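You operate a simulated robot arm through the tools that you are given. There is no shell and no other tool.

Carry out the task below with a simulated two-armed robot. There is one attempt and no reset: what you move stays moved.

Task
Turn tunnel two's speed to 5, run the belt out, stop it and shut the gate.
Fine: in this order.

Only the result counts: the job must be done as asked and must still hold three seconds after the hand-in. Knocking over, shifting, dropping, spilling or breaking anything else fails it.

Robot
Two 7-joint arms with two-finger parallel grippers on one trunk, on a base that moves. Base frame: it is fixed to the floor where the robot stands at the start and does not move with it; the origin is under the middle of the robot, x ahead of it, y to its left, z up. Units: m, degrees, N and s.
The left shoulder is at the start at [0.05, 0.209, 1.196], the right one opposite. With the tool pointing down near the work surface each hand reaches from about 0.1 to 0.84 m from the robot's upright axis, wherever it stands, measured 20 degrees to its own side. Places, roughly: air in selector of tunnel two [-0.8, 3.4, 1.6]; air out selector of tunnel two [-0.9, 3.6, 1.6]; belt of tunnel two [-0.5, 3.7, 0.9]; belt selector of tunnel one [-4.6, 1.5, 1.2]; belt selector of tunnel two [-0.9, 3.5, 1.2]; clear door of tunnel two [-0.5, 2.9, 1.1]; fan switch of tunnel one [-4.7, 1.7, 1]; fan switch of tunnel two [-1, 3.7, 1]; gate of tunnel one [-4.1, 1.5, 1.1]; gate of tunnel two [-0.4, 3.4, 1.1]; grey hand wheel [-0.9, 3.5, 0.7]; heat selector of tunnel one [-4.7, 1.7, 1.2]; heat selector of tunnel two [-1, 3.7, 1.2]; latch of the gate [-4.5, 1.3, 1.3]; main switch of tunnel one [-4.6, 1.5, 1]; main switch of tunnel two [-0.9, 3.5, 1]; pusher of tunnel one [-4, 0.8, 0.9]; speed knob of tunnel two [-0.9, 3.7, 0.7]; tunnel two [-0.5, 4.1, 1.6]. Payload 4.4 kg a hand.
Tool frame (each hand has its own): the origin (TCP) lies between the finger pads and is the grasp point; the fingertips stand 0.023 m ahead of it; z points along the fingers, y is the line along which they close. Largest opening 0.094 m; finger width 0.038, thickness 0.01; the body of the gripper, 0.054 by 0.096 m, starts 0.039 m behind the TCP.
Orientation is that of the tool frame in the base frame, as a unit quaternion [x, y, z, w]. With the fingers straight down and closing along the base's y, the tool's x points along the base's -x, its y along +y and its z along -z.

Tools
- The arms move only by the tool apply_moves. It takes "left_rows", "right_rows" or both (then of equal length, played together; a hand with none holds still); each is a list of rows, each a list of 7 numbers: the shift along the tool's x, y, z in m, then the turn, a rotation vector about the tool's x, y, z in degrees, then the opening, from 0 (shut) to 1 (fully open). In form: [[tx, ty, tz, rx, ry, rz, grip], ...]. A call has 1 to 20 rows; each row shifts and turns the commanded pose from where the row before left it, along the tool's axes as they then stand. Each row takes 0.2 s and may step no farther than 0.05 m and 8.6 degrees from the row before; otherwise, or with a gripper value out of range, the whole call is refused. A pose out of reach is approached as far as the arm can. The call stops where the force on the tool passes 40 N (or 10 N more than at its start, if that is more) or the arm is blocked; 0.2 s more then pass. The fingers move at their own pace (about 0.108 m/s each) and stop on an object; they squeeze with about 26 N. The grip force told is the motor's: it shows also when the fingers shut on nothing. Time passes only in rows, and 0.2 s behind the last, so rows that do not move let the fingers close. It gives the time, the measured TCP pose, the force on the tool (base axes), the opening and the grip force at its end, in the units of the frame above (readings bear some noise), with the torque about the TCP (base axes, N m) and any sound that the robot's microphone picked up.
- Cameras (640 x 400 px; columns grow to the right, rows downward): "scene" is now at [0.1681, -0.0144, 1.3699]; the picture's right is [-0.12, -0.99, 0.00], its down [-0.58, 0.07, -0.81] and it looks along [0.81, -0.09, -0.58] (base axes); focal length 254 px, centre (320, 200). "left" rides on the left gripper at [0.086, -0.016, -0.074] in its tool frame; the picture's right is [0.18, 0.98, 0.00], its down [-0.58, 0.11, -0.81] and it looks along [-0.79, 0.15, 0.59] (tool axes); focal length 243 px, centre (320, 200). "right" rides on the right gripper at [0.086, 0.016, -0.074] in its tool frame; the picture's right is [-0.18, 0.98, 0.00], its down [-0.58, -0.11, -0.81] and it looks along [-0.79, -0.15, 0.59] (tool axes); focal length 243 px, centre (320, 200).
- get_image(camera): a new picture of that camera. The clock stands still meanwhile.
- lift_body(by): slides the trunk up (or, below 0, down) by that many m; the arms and the scene camera ride with it, the base frame stays. It gives what a move gives, with no picture.
- drive_base(legs): drives the robot by 1 to 6 legs, each [ahead, left, turn to the left] in m, m and degrees, along the robot's own axes; the way and the turn of a leg run together, so that a leg with both is an arc; at most 1.5 m and 180 degrees a leg. The arms and the cameras ride along, it lands a little off, and it stops where it bumps. It gives what a move gives.
- aim_head(pan, tilt): turns the head with the scene camera to pan (to the left, within 80 degrees either way) and tilt (down, from -29 to 69), counted from straight ahead of the robot. It gives what a move gives.
- locate(camera, pixels): there is no depth. For up to 12 entries [column, row, z] of the newest picture of that camera ("zoom" is the newest enlarged one), the place [x, y] in the base frame at which the ray of that pixel passes the height z, good to about 0.002 m, but the place of the scene camera against the robot may be out by one fixed shift of up to 0.018 m in any direction. The clock stands still meanwhile.
- close_up(camera, box): a new picture of the part [left, top, right, bottom] of that camera's present view, enlarged. The clock stands still meanwhile.
- sign_off(): hands the job in; it is judged then, once.

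Leave the grippers open and the arms clear of the work at the hand-in unless told otherwise.

The tools are called as a command line: name --argument value ..., lists and objects as JSON in quotes. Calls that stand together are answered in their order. apply_moves: Moves the arms, as the interface text tells. Its arguments: {"type":"object","properties":{"left_rows":{"type":"array"},"right_rows":{"type":"array"}},"required":[]} The other tools are called the same way: lift_body (by) moves the trunk up or down; drive_base (legs) drives the base; aim_head (pan, tilt) turns the head that bears the scene camera; get_image (camera) takes a picture; locate (camera, pixels) gives the place at which the rays of pixels pass given heights; close_up (camera, box) takes an enlarged picture of a part of a camera's view; sign_off () hands the job in.

At the start:

```text
time_s: 0.0
left_ee_pos: [0.6135, 0.3008, 0.8637]
left_orientation: [0.0, 1.0, 0.0, 0.0]
left_contact_force: [0.4, -0.2, 0.3]
left_ft_torque: [0.01, -0.01, -0.02]
left_grip_width: 0.094
left_gripper_force: 0.1
right_ee_pos: [0.6815, -0.2709, 0.9335]
right_orientation: [0.0, 1.0, 0.0, -0.001]
right_contact_force: [-0.7, -0.4, -0.3]
right_ft_torque: [0.01, 0.01, 0.0]
right_grip_width: 0.0939
right_gripper_force: 0.1
trunk travel left (down, up): [-0.275, 0.288]
robot x, y, heading: [-0.0024, -0.0012, -0.0]
head pan, tilt (commanded): [-6.7, 35.8]
```

scene: 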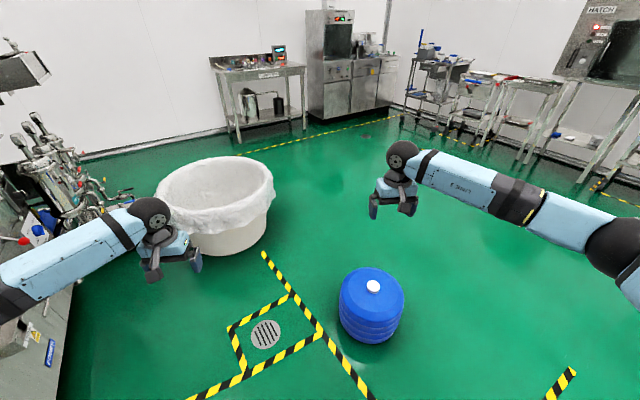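
right: 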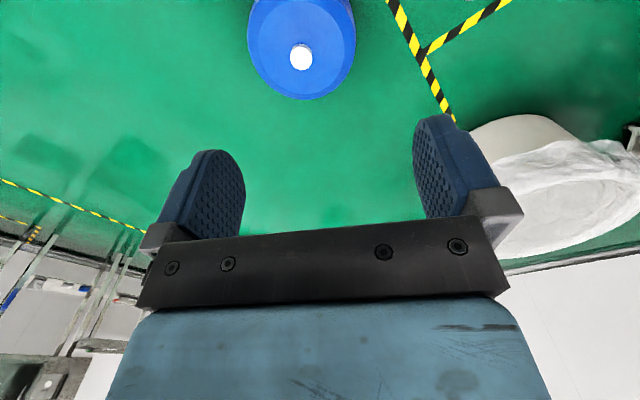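
left: 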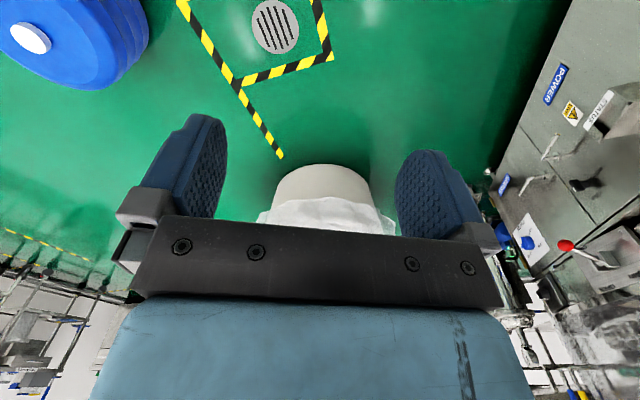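

I see a room with a tub, a blue container and machines to the left. Tunnel two should be to my left and slightly behind, near [-0.5, 3.5]. I'll turn the head left to look around first.

aim_head --pan 80 --tilt 20

get_image --camera "scene"

```text
time_s: 1.6
left_ee_pos: [0.6124, 0.3005, 0.8626]
left_orientation: [-0.001, 1.0, 0.0, 0.001]
left_contact_force: [0.2, -0.8, 0.6]
left_ft_torque: [0.01, -0.01, 0.0]
left_grip_width: 0.0939
left_gripper_force: 0.1
right_ee_pos: [0.6804, -0.2699, 0.9335]
right_orientation: [0.0, 1.0, 0.0, 0.001]
right_contact_force: [-0.3, 0.3, -0.5]
right_ft_torque: [-0.02, 0.0, -0.01]
right_grip_width: 0.094
right_gripper_force: 0.0
trunk travel left (down, up): [-0.275, 0.288]
robot x, y, heading: [-0.0018, 0.005, 0.0]
head pan, tilt (commanded): [80.0, 20.0]
```

```text
taken
```

scene: 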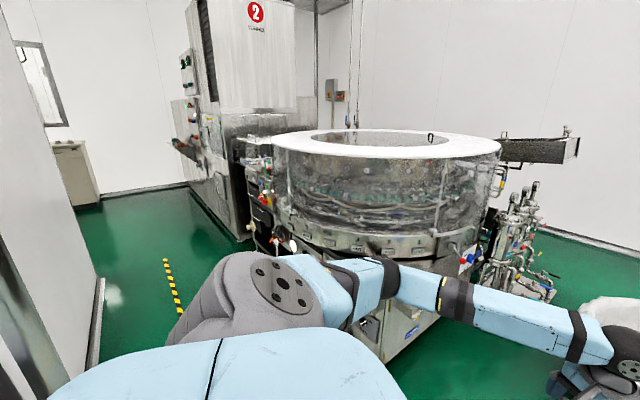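

Tunnel two (red "2") stands beyond a round filler machine. There is an aisle on the left with a yellow-black line. I'll locate floor points and take an enlarged view of the tunnel.

locate --camera "scene" --pixels '[[165, 260, 0], [182, 310, 0], [92, 375, 0], [100, 280, 0], [240, 240, 0], [188, 185, 0], [385, 360, 0], [100, 205, 0], [255, 12, 1.9], [265, 260, 0], [350, 320, 0]]'

close_up --camera "scene" --box '[150, 0, 350, 260]'

```text
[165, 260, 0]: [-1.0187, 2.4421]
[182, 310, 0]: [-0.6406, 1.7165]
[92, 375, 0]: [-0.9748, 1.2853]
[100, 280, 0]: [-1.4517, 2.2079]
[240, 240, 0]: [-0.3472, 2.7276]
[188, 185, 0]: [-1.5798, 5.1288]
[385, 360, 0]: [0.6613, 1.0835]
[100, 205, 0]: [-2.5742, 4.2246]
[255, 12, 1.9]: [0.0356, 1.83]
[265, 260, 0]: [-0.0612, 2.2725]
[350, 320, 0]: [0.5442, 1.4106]
```

```text
1.54 times, centred on (250, 130) of scene
```

zoom: 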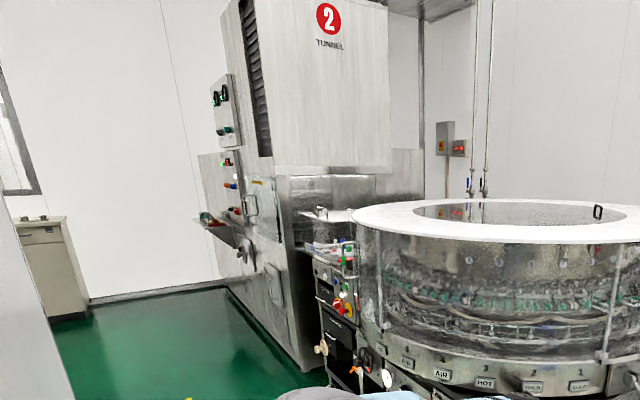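

The tunnel's operating face runs along direction about (-0.46, 0.89), so I should face it with a heading near 27°. First I'll pull both hands back so they don't sweep into anything when I drive.

apply_moves --left_rows '[[0.05, 0, 0, 0, 0, 0, 0.5], [0.05, 0, 0, 0, 0, 0, 0.5], [0.05, 0, 0, 0, 0, 0, 0.5], [0.05, 0, 0, 0, 0, 0, 0.5], [0.05, 0, 0, 0, 0, 0, 0.5], [0.03, 0, 0, 0, 0, 0, 0.5]]' --right_rows '[[0.05, 0, 0, 0, 0, 0, 0.5], [0.05, 0, 0, 0, 0, 0, 0.5], [0.05, 0, 0, 0, 0, 0, 0.5], [0.05, 0, 0, 0, 0, 0, 0.5], [0.05, 0, 0, 0, 0, 0, 0.5], [0.05, 0, 0, 0, 0, 0, 0.5]]'

aim_head --pan 80 --tilt 55

get_image --camera "scene"

```text
time_s: 3.0
left_ee_pos: [0.3318, 0.3013, 0.8624]
left_orientation: [0.0, 1.0, 0.0, 0.001]
left_contact_force: [-0.3, 0.6, -0.1]
left_ft_torque: [0.0, -0.04, 0.04]
left_grip_width: 0.0473
left_gripper_force: 0.0
right_ee_pos: [0.3772, -0.2723, 0.9358]
right_orientation: [0.001, 1.0, 0.001, 0.001]
right_contact_force: [-0.2, 0.7, 0.2]
right_ft_torque: [-0.07, -0.04, 0.0]
right_grip_width: 0.0471
right_gripper_force: 0.0
trunk travel left (down, up): [-0.275, 0.288]
robot x, y, heading: [-0.0013, 0.0012, -0.0]
head pan, tilt (commanded): [80.0, 20.0]
```

```text
time_s: 4.0
left_ee_pos: [0.3332, 0.2989, 0.8613]
left_orientation: [0.001, 1.0, -0.001, 0.001]
left_contact_force: [0.8, 0.1, -0.5]
left_ft_torque: [0.0, 0.0, 0.0]
left_grip_width: 0.0469
left_gripper_force: 0.0
right_ee_pos: [0.3807, -0.271, 0.9355]
right_orientation: [0.0, 1.0, 0.0, 0.0]
right_contact_force: [-0.1, -0.5, 0.0]
right_ft_torque: [-0.03, 0.0, -0.01]
right_grip_width: 0.0473
right_gripper_force: 0.0
trunk travel left (down, up): [-0.275, 0.288]
robot x, y, heading: [-0.002, -0.0007, -0.0]
head pan, tilt (commanded): [80.0, 55.0]
```

```text
taken
```

scene: 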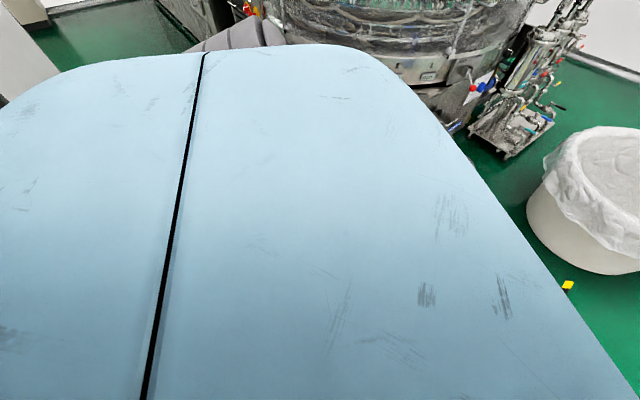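

The body hides the near floor. I'll turn the robot 45° left in place, then look with the head level-ish.

drive_base --legs '[[0, 0, 45]]'

aim_head --pan 60 --tilt 25

get_image --camera "scene"

```text
time_s: 6.5
left_ee_pos: [0.028, 0.447, 0.8616]
left_orientation: [-0.378, 0.926, -0.001, 0.0]
left_contact_force: [-0.1, 0.1, 0.1]
left_ft_torque: [-0.01, -0.01, 0.0]
left_grip_width: 0.0471
left_gripper_force: 0.0
right_ee_pos: [0.4615, 0.0734, 0.9352]
right_orientation: [-0.378, 0.926, 0.0, 0.0]
right_contact_force: [0.3, 0.5, -0.8]
right_ft_torque: [0.0, 0.0, 0.04]
right_grip_width: 0.047
right_gripper_force: 0.1
trunk travel left (down, up): [-0.275, 0.288]
robot x, y, heading: [-0.0005, -0.0001, 44.6]
head pan, tilt (commanded): [80.0, 55.0]
```

```text
time_s: 7.4
left_ee_pos: [0.0264, 0.4454, 0.8618]
left_orientation: [-0.378, 0.926, -0.001, 0.0]
left_contact_force: [0.5, -0.1, -0.1]
left_ft_torque: [0.0, 0.01, 0.01]
left_grip_width: 0.0469
left_gripper_force: 0.0
right_ee_pos: [0.4611, 0.0725, 0.9343]
right_orientation: [-0.378, 0.926, 0.0, 0.0]
right_contact_force: [-0.5, -0.9, -0.5]
right_ft_torque: [0.0, -0.02, 0.0]
right_grip_width: 0.0471
right_gripper_force: 0.2
trunk travel left (down, up): [-0.275, 0.288]
robot x, y, heading: [0.0024, -0.0009, 44.6]
head pan, tilt (commanded): [60.0, 25.0]
```

```text
taken
```

scene: 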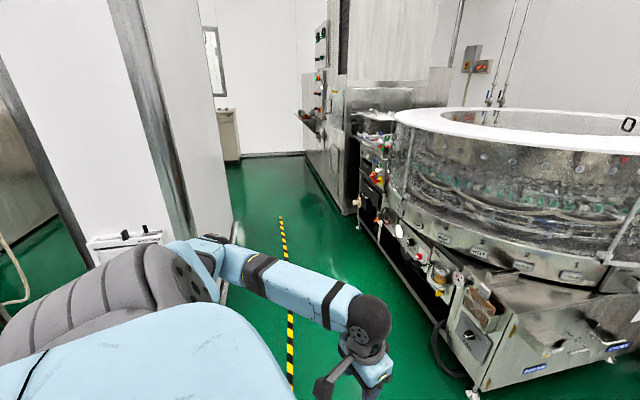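

I can see the aisle between the white partition and the filler. I'll locate floor points along it.

locate --camera "scene" --pixels '[[280, 220, 0], [290, 330, 0], [291, 380, 0], [233, 225, 0], [222, 300, 0], [470, 393, 0], [437, 350, 0], [357, 228, 0], [345, 213, 0], [306, 155, 0], [240, 158, 0], [402, 290, 0]]'

close_up --camera "scene" --box '[200, 0, 420, 140]'

close_up --camera "scene" --box '[60, 180, 320, 342]'

```text
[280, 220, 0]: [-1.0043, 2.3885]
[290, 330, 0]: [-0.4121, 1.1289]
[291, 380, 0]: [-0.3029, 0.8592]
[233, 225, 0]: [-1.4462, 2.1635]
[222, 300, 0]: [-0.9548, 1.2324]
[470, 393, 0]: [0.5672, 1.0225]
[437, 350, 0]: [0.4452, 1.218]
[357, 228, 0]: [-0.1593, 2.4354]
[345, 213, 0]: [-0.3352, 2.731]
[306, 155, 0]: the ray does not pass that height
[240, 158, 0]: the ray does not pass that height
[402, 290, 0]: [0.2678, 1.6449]
```

```text
2.86 times, centred on (310, 70) of scene
```

zoom: 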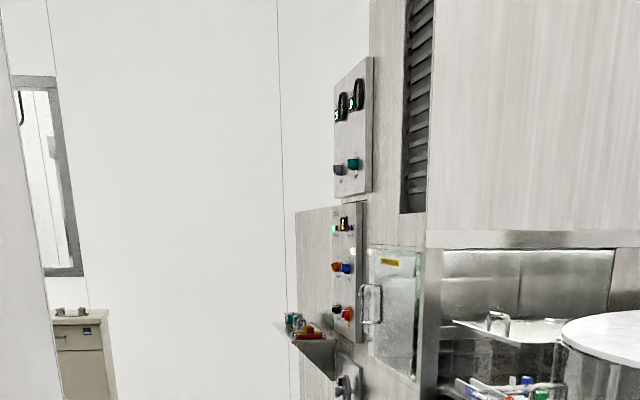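

```text
2.46 times, centred on (190, 261) of scene
```

zoom: 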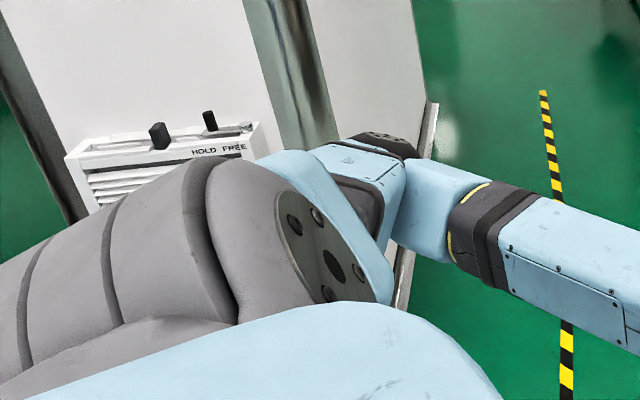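

The aisle runs at heading about 115°, between the partition (about 0.4 m to its left of my line) and the filler (about 0.9 m to the right). The tunnel's panel has its face along it. I'll turn to heading 115° and look again.

drive_base --legs '[[0, 0, 71]]'

aim_head --pan 0 --tilt 25

get_image --camera "scene"

```text
time_s: 10.9
left_ee_pos: [-0.4125, 0.1732, 0.8609]
left_orientation: [0.844, -0.536, 0.0, 0.001]
left_contact_force: [0.9, 0.0, 0.3]
left_ft_torque: [0.0, 0.02, -0.01]
left_grip_width: 0.047
left_gripper_force: 0.0
right_ee_pos: [0.0834, 0.4589, 0.9351]
right_orientation: [0.844, -0.536, -0.001, -0.001]
right_contact_force: [0.2, -0.4, -0.1]
right_ft_torque: [-0.02, -0.01, 0.01]
right_grip_width: 0.047
right_gripper_force: 0.0
trunk travel left (down, up): [-0.275, 0.288]
robot x, y, heading: [0.0008, 0.0008, 115.5]
head pan, tilt (commanded): [60.0, 25.0]
```

```text
time_s: 12.2
left_ee_pos: [-0.4138, 0.1737, 0.862]
left_orientation: [0.844, -0.536, 0.001, 0.0]
left_contact_force: [-0.5, 0.2, 0.3]
left_ft_torque: [0.01, 0.04, -0.03]
left_grip_width: 0.0469
left_gripper_force: 0.0
right_ee_pos: [0.0837, 0.4584, 0.9362]
right_orientation: [0.844, -0.537, 0.0, 0.001]
right_contact_force: [0.3, -0.8, 0.0]
right_ft_torque: [-0.02, 0.0, 0.0]
right_grip_width: 0.0471
right_gripper_force: 0.1
trunk travel left (down, up): [-0.275, 0.288]
robot x, y, heading: [-0.0021, -0.0005, 115.1]
head pan, tilt (commanded): [0.0, 25.0]
```

```text
taken
```

scene: 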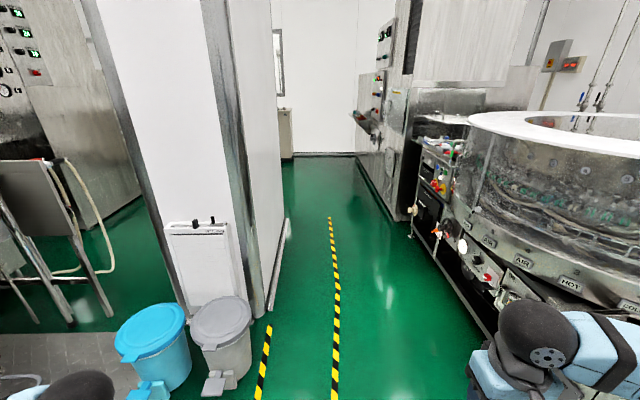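

The aisle is clear ahead; two pedal bins stand on the left by the partition's end at (155,350) and (222,345). I'll locate them and the aisle edges.

locate --camera "scene" --pixels '[[250, 375, 0], [252, 320, 0.4], [265, 310, 0], [289, 222, 0], [330, 217, 0], [334, 390, 0], [410, 222, 0], [470, 300, 0], [357, 155, 0], [295, 157, 0], [400, 213, 0], [500, 370, 0.2]]'

```text
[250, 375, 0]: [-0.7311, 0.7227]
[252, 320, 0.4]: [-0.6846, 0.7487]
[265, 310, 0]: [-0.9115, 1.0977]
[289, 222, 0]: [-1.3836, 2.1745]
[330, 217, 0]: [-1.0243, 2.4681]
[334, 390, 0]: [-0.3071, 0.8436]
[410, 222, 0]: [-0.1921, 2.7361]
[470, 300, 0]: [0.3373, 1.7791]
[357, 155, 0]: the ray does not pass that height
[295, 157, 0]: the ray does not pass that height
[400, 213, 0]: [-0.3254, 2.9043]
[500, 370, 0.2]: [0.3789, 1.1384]
```

The bin and partition are about 0.31–0.4 m left of my axis, so I'll shift 0.2 m right and then go forward 1.3 m, then look.

drive_base --legs '[[0, -0.2, 0], [1.3, 0, 0]]'

aim_head --pan -20 --tilt 15

get_image --camera "scene"

```text
time_s: 18.6
left_ee_pos: [-0.6143, 1.0802, 0.8622]
left_orientation: [0.825, -0.565, 0.0, -0.013]
left_contact_force: [0.2, -1.0, -0.3]
left_ft_torque: [-0.02, 0.02, -0.02]
left_grip_width: 0.0469
left_gripper_force: 0.0
right_ee_pos: [-0.0968, 1.3249, 0.9407]
right_orientation: [0.824, -0.566, 0.008, -0.009]
right_contact_force: [-0.7, 0.6, -0.4]
right_ft_torque: [-0.02, -0.01, 0.0]
right_grip_width: 0.047
right_gripper_force: 0.1
trunk travel left (down, up): [-0.275, 0.288]
robot x, y, heading: [-0.2066, 0.8904, 111.4]
head pan, tilt (commanded): [0.0, 25.0]
stopped in leg 2: the robot was blocked; the commanded pose is now the measured one
```

```text
time_s: 19.5
left_ee_pos: [-0.6134, 1.0781, 0.862]
left_orientation: [0.825, -0.564, -0.001, -0.015]
left_contact_force: [0.5, 0.1, 1.3]
left_ft_torque: [0.0, 0.0, 0.04]
left_grip_width: 0.0472
left_gripper_force: 0.0
right_ee_pos: [-0.0976, 1.3251, 0.9426]
right_orientation: [0.825, -0.565, 0.005, -0.011]
right_contact_force: [0.1, 0.2, -0.4]
right_ft_torque: [-0.01, -0.03, 0.02]
right_grip_width: 0.0471
right_gripper_force: 0.1
trunk travel left (down, up): [-0.275, 0.288]
robot x, y, heading: [-0.204, 0.8915, 111.2]
head pan, tilt (commanded): [-20.0, 15.0]
```

```text
taken
```

scene: 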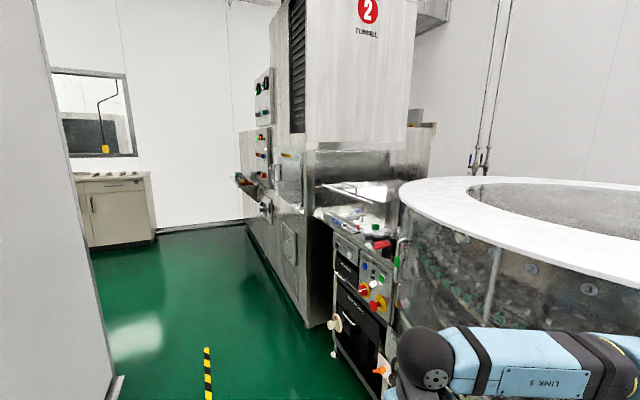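

The drive was blocked and I turned about 4° right – probably the right elbow touched the filler. I'll look to the right and to the left to find the contact.

aim_head --pan -75 --tilt 35

get_image --camera "scene"

aim_head --pan 70 --tilt 35

get_image --camera "scene"

```text
time_s: 20.7
left_ee_pos: [-0.612, 1.0772, 0.8619]
left_orientation: [0.825, -0.564, -0.003, -0.015]
left_contact_force: [-0.3, 0.2, 0.7]
left_ft_torque: [0.01, 0.0, 0.0]
left_grip_width: 0.0471
left_gripper_force: 0.1
right_ee_pos: [-0.0978, 1.3229, 0.9449]
right_orientation: [0.826, -0.564, 0.005, -0.01]
right_contact_force: [0.3, 0.5, 0.5]
right_ft_torque: [0.02, -0.01, -0.02]
right_grip_width: 0.047
right_gripper_force: 0.1
trunk travel left (down, up): [-0.275, 0.288]
robot x, y, heading: [-0.2059, 0.8944, 111.4]
head pan, tilt (commanded): [-75.0, 35.0]
```

```text
taken
```

scene: 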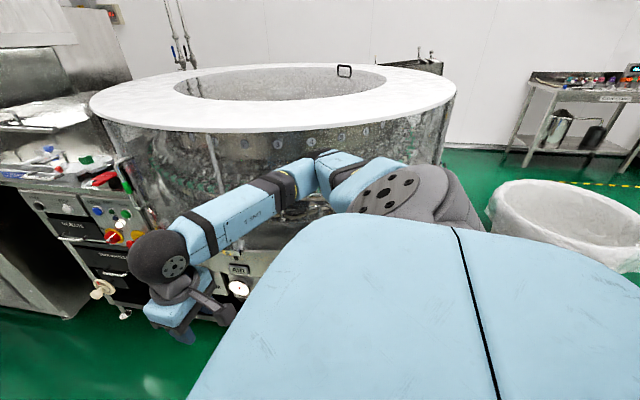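

```text
time_s: 23.0
left_ee_pos: [-0.6122, 1.0788, 0.862]
left_orientation: [0.825, -0.565, -0.002, -0.014]
left_contact_force: [1.0, 0.0, -0.8]
left_ft_torque: [0.02, -0.01, 0.03]
left_grip_width: 0.0473
left_gripper_force: 0.0
right_ee_pos: [-0.0983, 1.3235, 0.9433]
right_orientation: [0.826, -0.564, 0.005, -0.011]
right_contact_force: [-0.3, -0.2, 0.0]
right_ft_torque: [0.0, 0.0, -0.01]
right_grip_width: 0.047
right_gripper_force: 0.0
trunk travel left (down, up): [-0.275, 0.288]
robot x, y, heading: [-0.2049, 0.8907, 111.7]
head pan, tilt (commanded): [70.0, 35.0]
```

```text
taken
```

scene: 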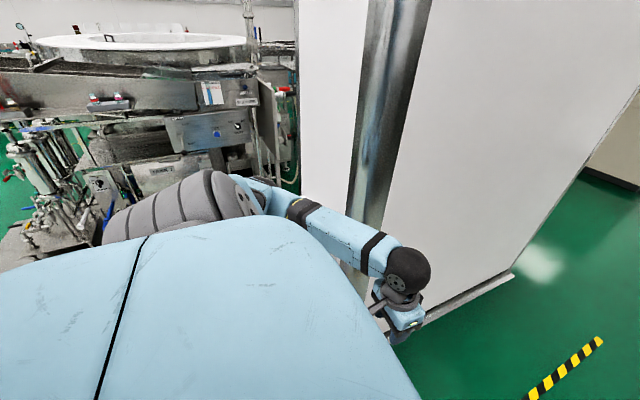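

The right elbow looks to be flared against the filler drum near (315,165). I'll back off: 0.2 m back and a small shift left, then straighten the arms forward so the elbows come in.

drive_base --legs '[[-0.2, 0.04, 0]]'

aim_head --pan -75 --tilt 35

get_image --camera "scene"

```text
time_s: 24.6
left_ee_pos: [-0.571, 0.8912, 0.8614]
left_orientation: [0.827, -0.562, 0.0, 0.0]
left_contact_force: [0.0, -0.9, -0.1]
left_ft_torque: [0.02, -0.02, -0.06]
left_grip_width: 0.047
left_gripper_force: 0.2
right_ee_pos: [-0.0562, 1.143, 0.9291]
right_orientation: [0.828, -0.56, 0.007, 0.006]
right_contact_force: [0.3, -0.4, -0.2]
right_ft_torque: [0.02, 0.01, 0.01]
right_grip_width: 0.047
right_gripper_force: 0.0
trunk travel left (down, up): [-0.275, 0.288]
robot x, y, heading: [-0.1674, 0.6933, 111.8]
head pan, tilt (commanded): [70.0, 35.0]
```

```text
time_s: 26.9
left_ee_pos: [-0.5695, 0.892, 0.8615]
left_orientation: [0.828, -0.561, 0.0, 0.0]
left_contact_force: [0.1, 0.4, 0.2]
left_ft_torque: [-0.02, -0.02, 0.0]
left_grip_width: 0.0473
left_gripper_force: 0.0
right_ee_pos: [-0.0568, 1.1432, 0.9303]
right_orientation: [0.828, -0.56, 0.007, 0.006]
right_contact_force: [0.2, 0.4, 0.6]
right_ft_torque: [0.01, -0.01, 0.03]
right_grip_width: 0.047
right_gripper_force: 0.1
trunk travel left (down, up): [-0.275, 0.288]
robot x, y, heading: [-0.1696, 0.6953, 111.7]
head pan, tilt (commanded): [-75.0, 35.0]
```

```text
taken
```

scene: 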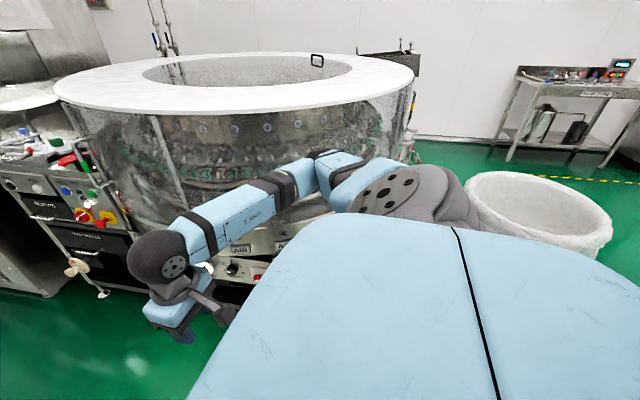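

Both arms seem to have been nudged; now they're free again. I'll extend both hands 0.30 m forward and 0.12 m inward to pull the elbows in, then check.

apply_moves --left_rows '[[-0.045, -0.02, 0, 0, 0, 0, 0.5], [-0.045, -0.02, 0, 0, 0, 0, 0.5], [-0.045, -0.02, 0, 0, 0, 0, 0.5], [-0.045, -0.02, 0, 0, 0, 0, 0.5], [-0.045, -0.02, 0, 0, 0, 0, 0.5], [-0.045, -0.02, 0, 0, 0, 0, 0.5], [-0.045, -0.02, 0, 0, 0, 0, 0.5]]' --right_rows '[[-0.045, 0.02, 0, 0, 0, 0, 0.5], [-0.045, 0.02, 0, 0, 0, 0, 0.5], [-0.045, 0.02, 0, 0, 0, 0, 0.5], [-0.045, 0.02, 0, 0, 0, 0, 0.5], [-0.045, 0.02, 0, 0, 0, 0, 0.5], [-0.045, 0.02, 0, 0, 0, 0, 0.5], [-0.045, 0.02, 0, 0, 0, 0, 0.5]]'

get_image --camera "scene"

aim_head --pan 0 --tilt 50

get_image --camera "scene"

```text
time_s: 28.5
left_ee_pos: [-0.5582, 1.2351, 0.8612]
left_orientation: [0.827, -0.562, 0.002, 0.001]
left_contact_force: [-0.7, 0.0, -0.1]
left_ft_torque: [-0.01, 0.02, -0.01]
left_grip_width: 0.0472
left_gripper_force: 0.0
right_ee_pos: [-0.304, 1.3842, 0.9202]
right_orientation: [0.829, -0.56, 0.008, 0.005]
right_contact_force: [-0.1, 0.1, 0.1]
right_ft_torque: [-0.03, 0.01, 0.02]
right_grip_width: 0.047
right_gripper_force: 0.2
trunk travel left (down, up): [-0.275, 0.288]
robot x, y, heading: [-0.1678, 0.6921, 111.9]
head pan, tilt (commanded): [-75.0, 35.0]
```

```text
taken
```

scene: 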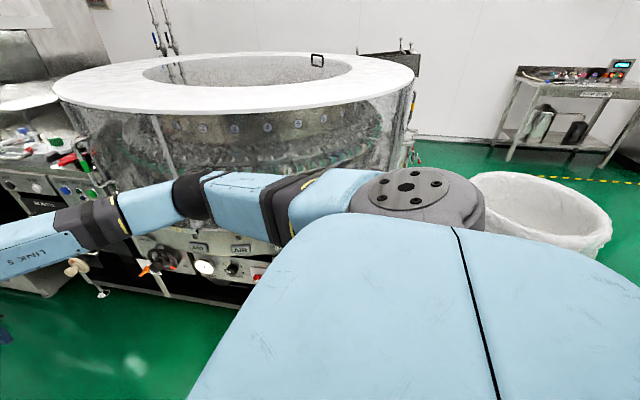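

```text
time_s: 30.0
left_ee_pos: [-0.5569, 1.2326, 0.8617]
left_orientation: [0.828, -0.561, 0.001, 0.0]
left_contact_force: [0.2, 0.9, 0.0]
left_ft_torque: [-0.02, -0.04, 0.01]
left_grip_width: 0.0471
left_gripper_force: 0.0
right_ee_pos: [-0.3034, 1.3837, 0.9222]
right_orientation: [0.828, -0.56, 0.007, 0.006]
right_contact_force: [-0.7, 0.5, -0.1]
right_ft_torque: [0.01, 0.02, -0.01]
right_grip_width: 0.0469
right_gripper_force: 0.1
trunk travel left (down, up): [-0.275, 0.288]
robot x, y, heading: [-0.1674, 0.6933, 111.7]
head pan, tilt (commanded): [0.0, 50.0]
```

```text
taken
```

scene: 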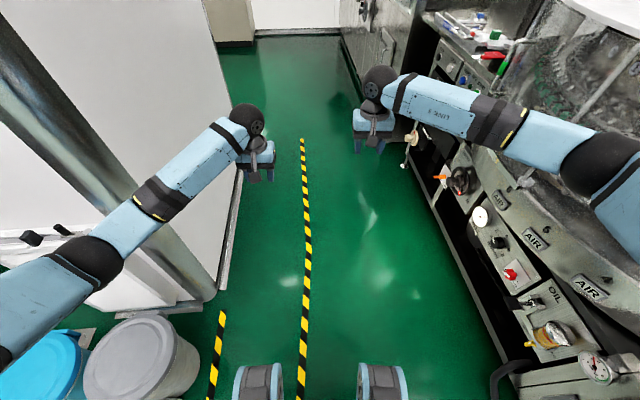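

The elbows are now further forward. I'll measure how far they stick out: left elbow at (90,260), right elbow at (605,165), assuming heights near 1.0–1.15.

locate --camera "scene" --pixels '[[75, 250, 1.1], [75, 250, 1.0], [625, 150, 1.1], [625, 150, 1.0], [210, 300, 0], [230, 285, 0], [235, 200, 0], [258, 385, 0], [382, 385, 0], [505, 370, 0], [620, 25, 1.3], [160, 190, 1.0]]'

```text
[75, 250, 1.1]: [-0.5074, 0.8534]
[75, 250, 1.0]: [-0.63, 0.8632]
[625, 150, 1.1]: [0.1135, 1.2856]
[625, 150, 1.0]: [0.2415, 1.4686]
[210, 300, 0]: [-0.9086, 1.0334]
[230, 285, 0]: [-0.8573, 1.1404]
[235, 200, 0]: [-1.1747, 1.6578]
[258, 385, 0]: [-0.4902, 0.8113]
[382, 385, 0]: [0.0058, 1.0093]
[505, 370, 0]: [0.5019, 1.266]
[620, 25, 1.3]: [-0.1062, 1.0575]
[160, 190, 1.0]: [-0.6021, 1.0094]
```

The elbows are now about 0.4 m to each side. I'll raise the trunk 0.2 m so the right elbow clears the filler's ring, straighten the heading to 115°, shift right to the middle of the aisle, and go forward in short legs.

lift_body --by 0.2

drive_base --legs '[[0, 0, 3.3], [0, -0.11, 0], [0.4, 0, 0]]'

get_image --camera "scene"

```text
time_s: 32.1
left_ee_pos: [-0.5587, 1.234, 1.0613]
left_orientation: [0.828, -0.561, 0.001, 0.001]
left_contact_force: [-0.2, 0.1, -0.9]
left_ft_torque: [0.01, -0.02, 0.01]
left_grip_width: 0.0473
left_gripper_force: 0.1
right_ee_pos: [-0.3028, 1.3837, 1.1216]
right_orientation: [0.829, -0.56, 0.007, 0.006]
right_contact_force: [-0.3, 0.8, -0.6]
right_ft_torque: [0.01, 0.03, -0.03]
right_grip_width: 0.0468
right_gripper_force: 0.0
trunk travel left (down, up): [-0.475, 0.088]
robot x, y, heading: [-0.1725, 0.6966, 112.1]
head pan, tilt (commanded): [0.0, 50.0]
```

```text
time_s: 36.3
left_ee_pos: [-0.6558, 1.6241, 1.0627]
left_orientation: [0.843, -0.538, 0.001, 0.001]
left_contact_force: [0.7, -0.2, -0.7]
left_ft_torque: [0.0, -0.01, -0.04]
left_grip_width: 0.0468
left_gripper_force: 0.1
right_ee_pos: [-0.4095, 1.7879, 1.1227]
right_orientation: [0.844, -0.537, 0.007, 0.005]
right_contact_force: [0.4, 0.4, -0.8]
right_ft_torque: [-0.02, -0.01, -0.01]
right_grip_width: 0.0469
right_gripper_force: 0.0
trunk travel left (down, up): [-0.475, 0.088]
robot x, y, heading: [-0.2364, 1.108, 115.0]
head pan, tilt (commanded): [0.0, 50.0]
```

```text
taken
```

scene: 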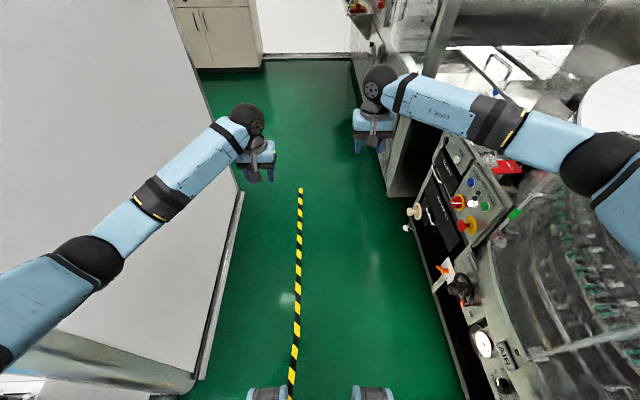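

That went past the earlier blocked spot. The aisle ahead is clear. I'll go on 0.6 m and check.

drive_base --legs '[[0.6, 0, 0]]'

get_image --camera "scene"

```text
time_s: 39.8
left_ee_pos: [-0.9134, 2.1742, 1.061]
left_orientation: [0.843, -0.537, 0.001, 0.001]
left_contact_force: [-0.1, 0.2, -0.8]
left_ft_torque: [0.0, 0.04, 0.01]
left_grip_width: 0.0469
left_gripper_force: 0.0
right_ee_pos: [-0.6668, 2.3384, 1.1211]
right_orientation: [0.844, -0.536, 0.007, 0.006]
right_contact_force: [0.0, 0.4, 0.0]
right_ft_torque: [0.0, 0.01, 0.04]
right_grip_width: 0.0469
right_gripper_force: 0.2
trunk travel left (down, up): [-0.475, 0.088]
robot x, y, heading: [-0.498, 1.6597, 115.0]
head pan, tilt (commanded): [0.0, 50.0]
```

```text
taken
```

scene: 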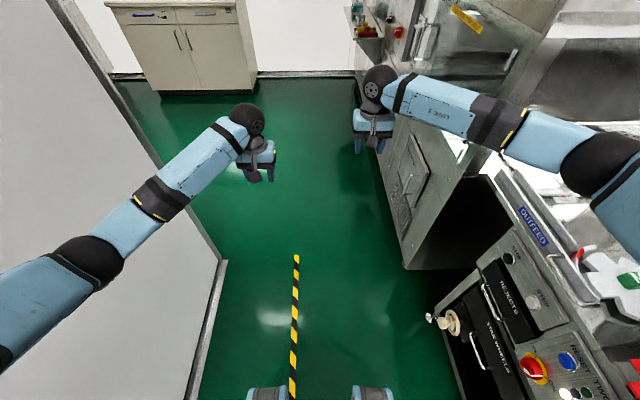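

Clear. I'll locate the floor edges of the tunnel and the partition from here.

locate --camera "scene" --pixels '[[405, 268, 0], [380, 190, 0], [366, 140, 0], [226, 262, 0], [150, 100, 0], [258, 78, 0], [355, 72, 0], [296, 258, 0], [440, 320, 0.45]]'

```text
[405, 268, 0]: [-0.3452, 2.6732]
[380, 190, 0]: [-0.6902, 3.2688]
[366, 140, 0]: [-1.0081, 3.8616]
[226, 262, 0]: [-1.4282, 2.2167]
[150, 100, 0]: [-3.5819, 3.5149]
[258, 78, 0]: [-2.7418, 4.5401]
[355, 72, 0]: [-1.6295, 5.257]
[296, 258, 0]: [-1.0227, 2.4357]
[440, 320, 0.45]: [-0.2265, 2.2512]
```

The tunnel's face is a line from (-0.35,2.67) toward (-1.63,5.26), i.e. heading ≈117°. Past the partition's corner (-1.43,2.22) the left side is open. I'll go forward 0.9 m, then forward and slightly left.

drive_base --legs '[[0.5, 0.03, 0], [0.4, 0.08, 2], [0.4, 0.12, 0]]'

get_image --camera "scene"

```text
time_s: 47.0
left_ee_pos: [-1.7196, 3.1995, 1.0619]
left_orientation: [0.857, -0.515, 0.0, 0.0]
left_contact_force: [-1.0, -0.2, -0.3]
left_ft_torque: [-0.05, -0.02, 0.0]
left_grip_width: 0.0472
left_gripper_force: 0.1
right_ee_pos: [-1.4827, 3.3761, 1.1225]
right_orientation: [0.857, -0.515, 0.007, 0.005]
right_contact_force: [0.0, 0.0, 1.1]
right_ft_torque: [0.01, 0.02, 0.0]
right_grip_width: 0.0468
right_gripper_force: 0.1
trunk travel left (down, up): [-0.475, 0.088]
robot x, y, heading: [-1.2728, 2.7009, 118.1]
head pan, tilt (commanded): [0.0, 50.0]
```

```text
taken
```

scene: 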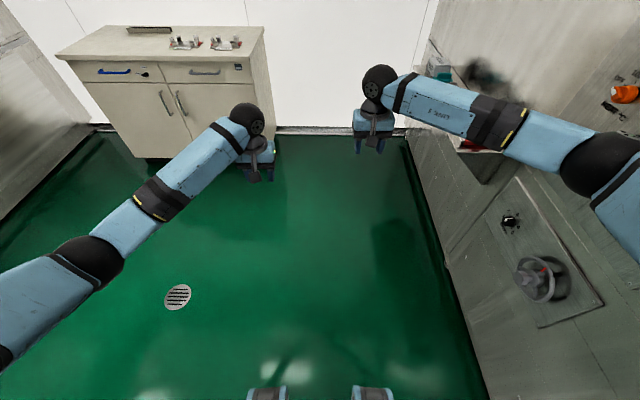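

I'm next to the tunnel now. I'll look at the panel with the head turned right.

aim_head --pan -65 --tilt 15

get_image --camera "scene"

```text
time_s: 48.3
left_ee_pos: [-1.7193, 3.1994, 1.061]
left_orientation: [0.857, -0.516, 0.001, 0.001]
left_contact_force: [0.0, -1.0, 0.6]
left_ft_torque: [-0.01, 0.01, -0.01]
left_grip_width: 0.0471
left_gripper_force: 0.0
right_ee_pos: [-1.481, 3.3767, 1.1227]
right_orientation: [0.858, -0.514, 0.008, 0.006]
right_contact_force: [-0.6, -0.4, -0.5]
right_ft_torque: [0.03, -0.01, -0.01]
right_grip_width: 0.0471
right_gripper_force: 0.2
trunk travel left (down, up): [-0.475, 0.088]
robot x, y, heading: [-1.2754, 2.7098, 118.3]
head pan, tilt (commanded): [-65.0, 15.0]
```

```text
taken
```

scene: 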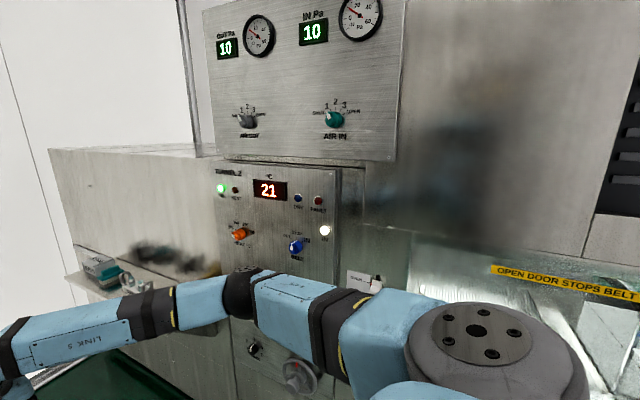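

I see the panel: display "21", orange heat selector (240,235), blue belt selector (295,245), hand wheel (300,375), and a yellow label "OPEN DOOR STOPS BELT" at (565,282). I'll zoom in.

close_up --camera "scene" --box '[200, 155, 400, 280]'

close_up --camera "scene" --box '[400, 180, 640, 330]'

close_up --camera "scene" --box '[180, 0, 420, 150]'

```text
3.20 times, centred on (300, 218) of scene
```

zoom: 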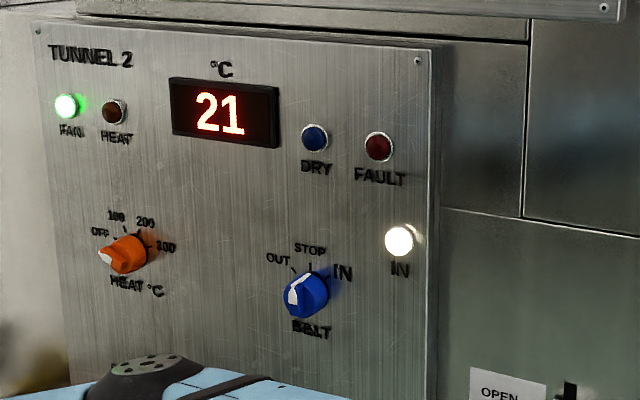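

```text
2.67 times, centred on (520, 255) of scene
```

zoom: 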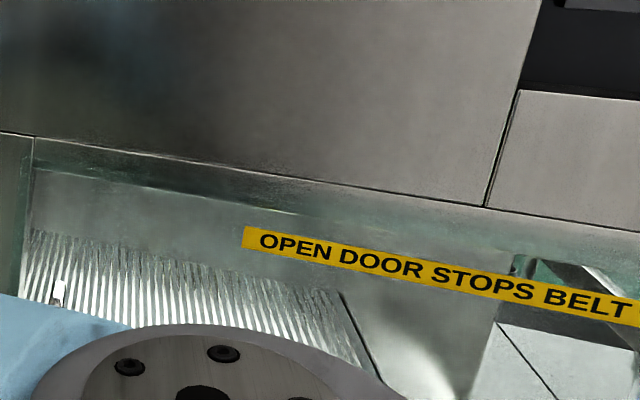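

```text
2.67 times, centred on (300, 75) of scene
```

zoom: 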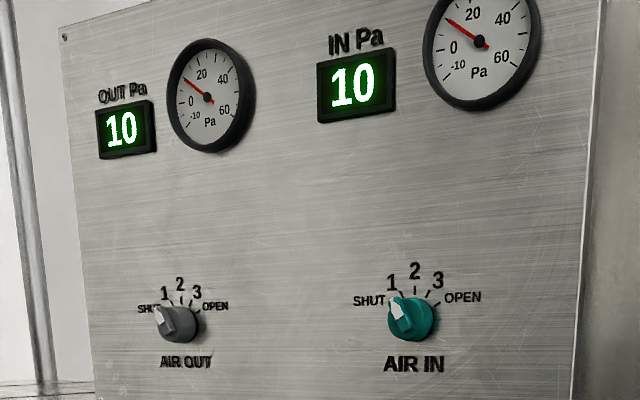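

The belt selector (blue) has OUT / STOP / IN, and an "IN" lamp is lit; there's a "FAN" lamp lit; the display shows 21. A sliding catch labelled "OPEN" sits right of the panel at about (365,282). I'll go 0.4 m further and 0.2 m left into open floor, then bring the hands in before turning to face the panel.

drive_base --legs '[[0.4, 0.2, 0]]'

apply_moves --left_rows '[[0.045, 0.01, 0, 0, 0, 0, 0.5], [0.045, 0.01, 0, 0, 0, 0, 0.5], [0.045, 0.01, 0, 0, 0, 0, 0.5], [0.045, 0.01, 0, 0, 0, 0, 0.5], [0.045, 0.01, 0, 0, 0, 0, 0.5], [0.045, 0.01, 0, 0, 0, 0, 0.5]]' --right_rows '[[0.045, -0.01, 0, 0, 0, 0, 0.5], [0.045, -0.01, 0, 0, 0, 0, 0.5], [0.045, -0.01, 0, 0, 0, 0, 0.5], [0.045, -0.01, 0, 0, 0, 0, 0.5], [0.045, -0.01, 0, 0, 0, 0, 0.5], [0.045, -0.01, 0, 0, 0, 0, 0.5]]'

get_image --camera "scene"

```text
time_s: 51.0
left_ee_pos: [-2.0815, 3.4549, 1.0631]
left_orientation: [0.856, -0.517, 0.002, 0.0]
left_contact_force: [-0.3, -1.0, -0.3]
left_ft_torque: [0.02, -0.02, -0.03]
left_grip_width: 0.0467
left_gripper_force: 0.1
right_ee_pos: [-1.8433, 3.6305, 1.1227]
right_orientation: [0.857, -0.515, 0.008, 0.006]
right_contact_force: [0.3, -0.3, 0.2]
right_ft_torque: [0.06, -0.01, 0.01]
right_grip_width: 0.047
right_gripper_force: 0.1
trunk travel left (down, up): [-0.475, 0.088]
robot x, y, heading: [-1.6356, 2.9643, 117.9]
head pan, tilt (commanded): [-65.0, 15.0]
```

```text
time_s: 52.4
left_ee_pos: [-2.0075, 3.1863, 1.0623]
left_orientation: [0.856, -0.518, -0.001, -0.001]
left_contact_force: [0.0, 0.5, 0.1]
left_ft_torque: [0.02, 0.01, -0.04]
left_grip_width: 0.0469
left_gripper_force: 0.1
right_ee_pos: [-1.6635, 3.417, 1.1275]
right_orientation: [0.856, -0.517, 0.006, 0.004]
right_contact_force: [0.1, -0.3, -0.6]
right_ft_torque: [0.07, 0.04, 0.0]
right_grip_width: 0.047
right_gripper_force: 0.0
trunk travel left (down, up): [-0.475, 0.088]
robot x, y, heading: [-1.6368, 2.9602, 117.7]
head pan, tilt (commanded): [-65.0, 15.0]
```

```text
taken
```

scene: 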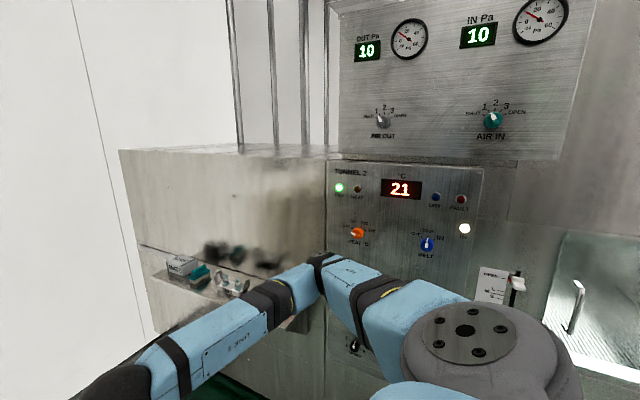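

Now I turn 90° right to face the panel (heading ≈27.5°).

drive_base --legs '[[0, 0, -90]]'

aim_head --pan 0 --tilt 25

get_image --camera "scene"

```text
time_s: 56.6
left_ee_pos: [-1.412, 3.3325, 1.0605]
left_orientation: [-0.243, 0.97, 0.0, 0.0]
left_contact_force: [-0.6, 0.1, 0.1]
left_ft_torque: [0.03, -0.01, 0.03]
left_grip_width: 0.0471
left_gripper_force: 0.0
right_ee_pos: [-1.1793, 2.9892, 1.1261]
right_orientation: [-0.243, 0.97, -0.002, -0.01]
right_contact_force: [0.6, 0.7, -0.6]
right_ft_torque: [0.02, -0.02, 0.01]
right_grip_width: 0.0471
right_gripper_force: 0.0
trunk travel left (down, up): [-0.475, 0.088]
robot x, y, heading: [-1.6367, 2.9613, 28.0]
head pan, tilt (commanded): [-65.0, 15.0]
```

```text
time_s: 58.0
left_ee_pos: [-1.4118, 3.3327, 1.0616]
left_orientation: [-0.242, 0.97, 0.001, -0.001]
left_contact_force: [0.3, 0.2, 1.0]
left_ft_torque: [0.02, 0.0, 0.02]
left_grip_width: 0.047
left_gripper_force: 0.0
right_ee_pos: [-1.1795, 2.9895, 1.1258]
right_orientation: [-0.244, 0.97, -0.001, -0.01]
right_contact_force: [0.1, 0.1, 0.4]
right_ft_torque: [0.02, 0.02, 0.01]
right_grip_width: 0.0466
right_gripper_force: 0.0
trunk travel left (down, up): [-0.475, 0.088]
robot x, y, heading: [-1.6352, 2.9599, 28.0]
head pan, tilt (commanded): [0.0, 25.0]
```

```text
taken
```

scene: 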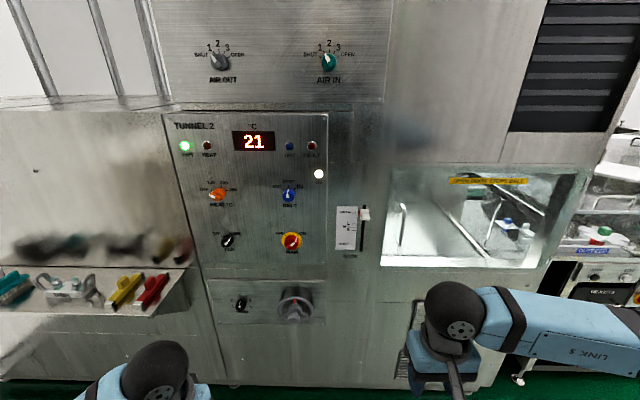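

Now I face the panel well: selectors, a slider at about (363,225), a lower plate with a small black knob (241,303) and the hand wheel (297,303), and the clear door with bottles behind. I'll zoom in on each area.

close_up --camera "scene" --box '[165, 110, 385, 260]'

close_up --camera "scene" --box '[190, 255, 390, 340]'

close_up --camera "scene" --box '[325, 195, 385, 265]'

close_up --camera "scene" --box '[370, 150, 640, 320]'

```text
2.67 times, centred on (275, 185) of scene
```

zoom: 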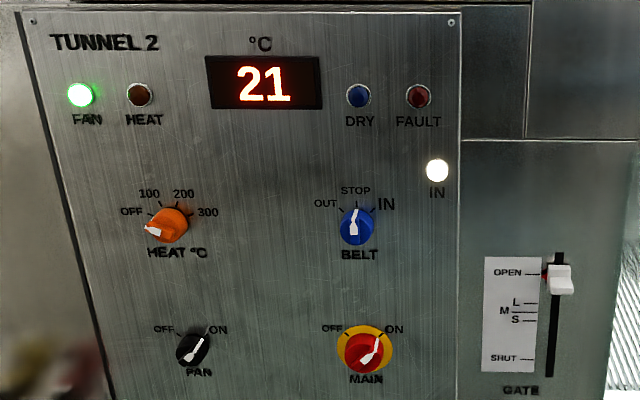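

```text
3.20 times, centred on (290, 298) of scene
```

zoom: 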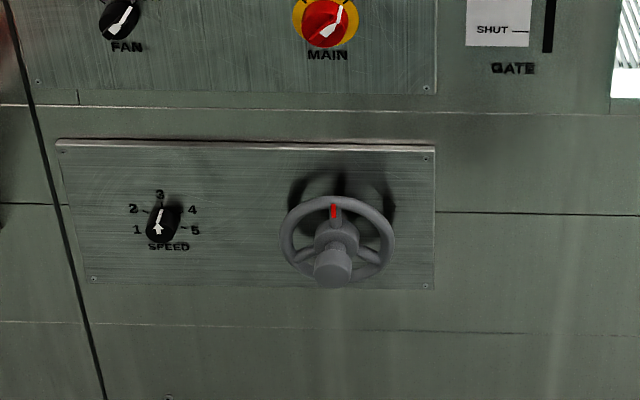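

```text
5.71 times, centred on (355, 230) of scene
```

zoom: 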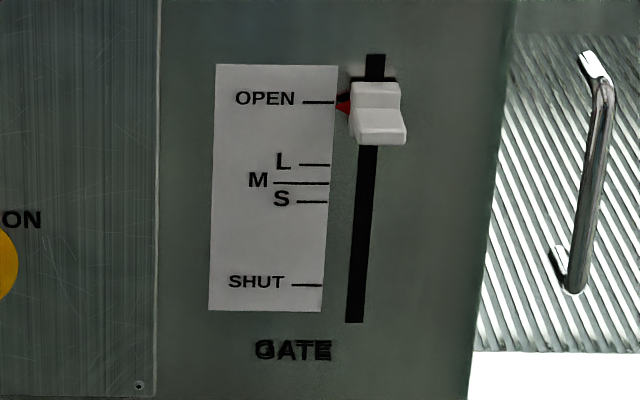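

```text
2.35 times, centred on (505, 235) of scene
```

zoom: 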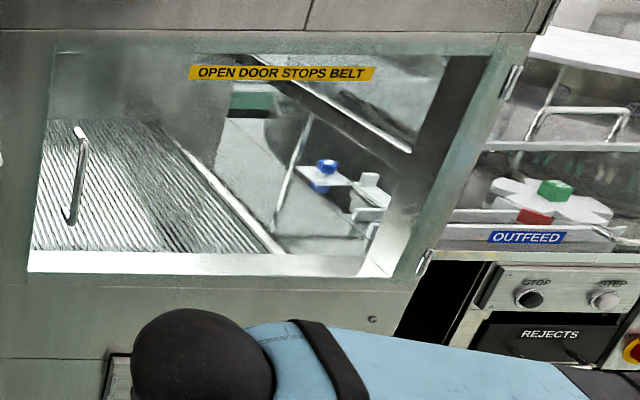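

Readings: SPEED pointer at 3 (scale 1–5), BELT at STOP (OUT / STOP / IN), FAN on, MAIN on, GATE slider at OPEN (OPEN, L, M, S, SHUT). Plan: turn SPEED to 5, BELT to OUT until the belt is run out, BELT back to STOP, then push the gate slider down to SHUT. I'll lower the trunk by 0.2 and go 0.27 m closer.

lift_body --by -0.2

drive_base --legs '[[0.27, 0, -0.5]]'

aim_head --pan 0 --tilt 28

get_image --camera "scene"

get_image --camera "left"

```text
time_s: 60.2
left_ee_pos: [-1.4116, 3.3329, 0.8622]
left_orientation: [-0.242, 0.97, 0.0, -0.002]
left_contact_force: [-0.4, 0.6, 0.0]
left_ft_torque: [0.02, 0.01, 0.0]
left_grip_width: 0.0468
left_gripper_force: 0.1
right_ee_pos: [-1.1792, 2.9884, 0.9277]
right_orientation: [-0.243, 0.97, -0.002, -0.008]
right_contact_force: [-0.8, 0.2, -0.2]
right_ft_torque: [0.02, -0.02, 0.02]
right_grip_width: 0.0471
right_gripper_force: 0.0
trunk travel left (down, up): [-0.275, 0.288]
robot x, y, heading: [-1.6381, 2.9613, 28.1]
head pan, tilt (commanded): [0.0, 25.0]
```

```text
time_s: 62.1
left_ee_pos: [-1.1654, 3.4565, 0.86]
left_orientation: [-0.236, 0.972, -0.001, -0.001]
left_contact_force: [0.0, 0.6, -0.9]
left_ft_torque: [-0.03, 0.0, -0.05]
left_grip_width: 0.047
left_gripper_force: 0.0
right_ee_pos: [-0.9362, 3.1105, 0.9256]
right_orientation: [-0.239, 0.971, -0.001, -0.01]
right_contact_force: [1.1, -0.4, 0.6]
right_ft_torque: [0.02, 0.02, 0.0]
right_grip_width: 0.0468
right_gripper_force: 0.0
trunk travel left (down, up): [-0.275, 0.288]
robot x, y, heading: [-1.3971, 3.0879, 27.4]
head pan, tilt (commanded): [0.0, 25.0]
```

```text
time_s: 62.7
left_ee_pos: [-1.1664, 3.4571, 0.8613]
left_orientation: [-0.236, 0.972, 0.0, -0.001]
left_contact_force: [0.8, -0.1, -0.6]
left_ft_torque: [0.0, 0.0, -0.02]
left_grip_width: 0.0473
left_gripper_force: 0.0
right_ee_pos: [-0.936, 3.1102, 0.9274]
right_orientation: [-0.238, 0.971, -0.001, -0.009]
right_contact_force: [-0.4, -0.1, 0.1]
right_ft_torque: [-0.01, -0.03, -0.01]
right_grip_width: 0.0471
right_gripper_force: 0.1
trunk travel left (down, up): [-0.275, 0.288]
robot x, y, heading: [-1.3972, 3.0876, 27.3]
head pan, tilt (commanded): [0.0, 28.0]
```

```text
taken
```

scene: 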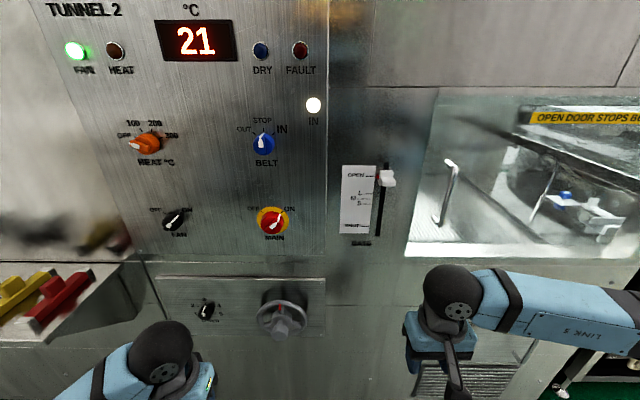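

```text
taken
```

left: 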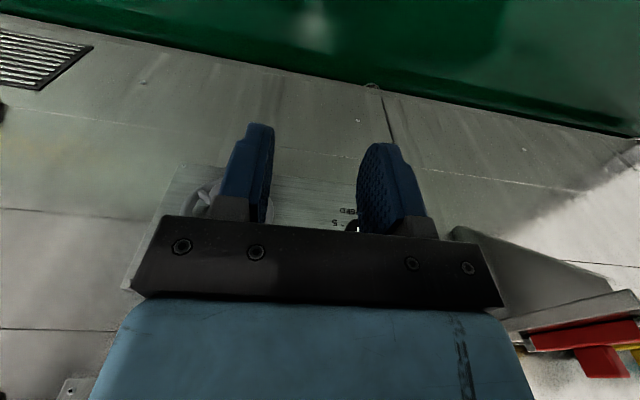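

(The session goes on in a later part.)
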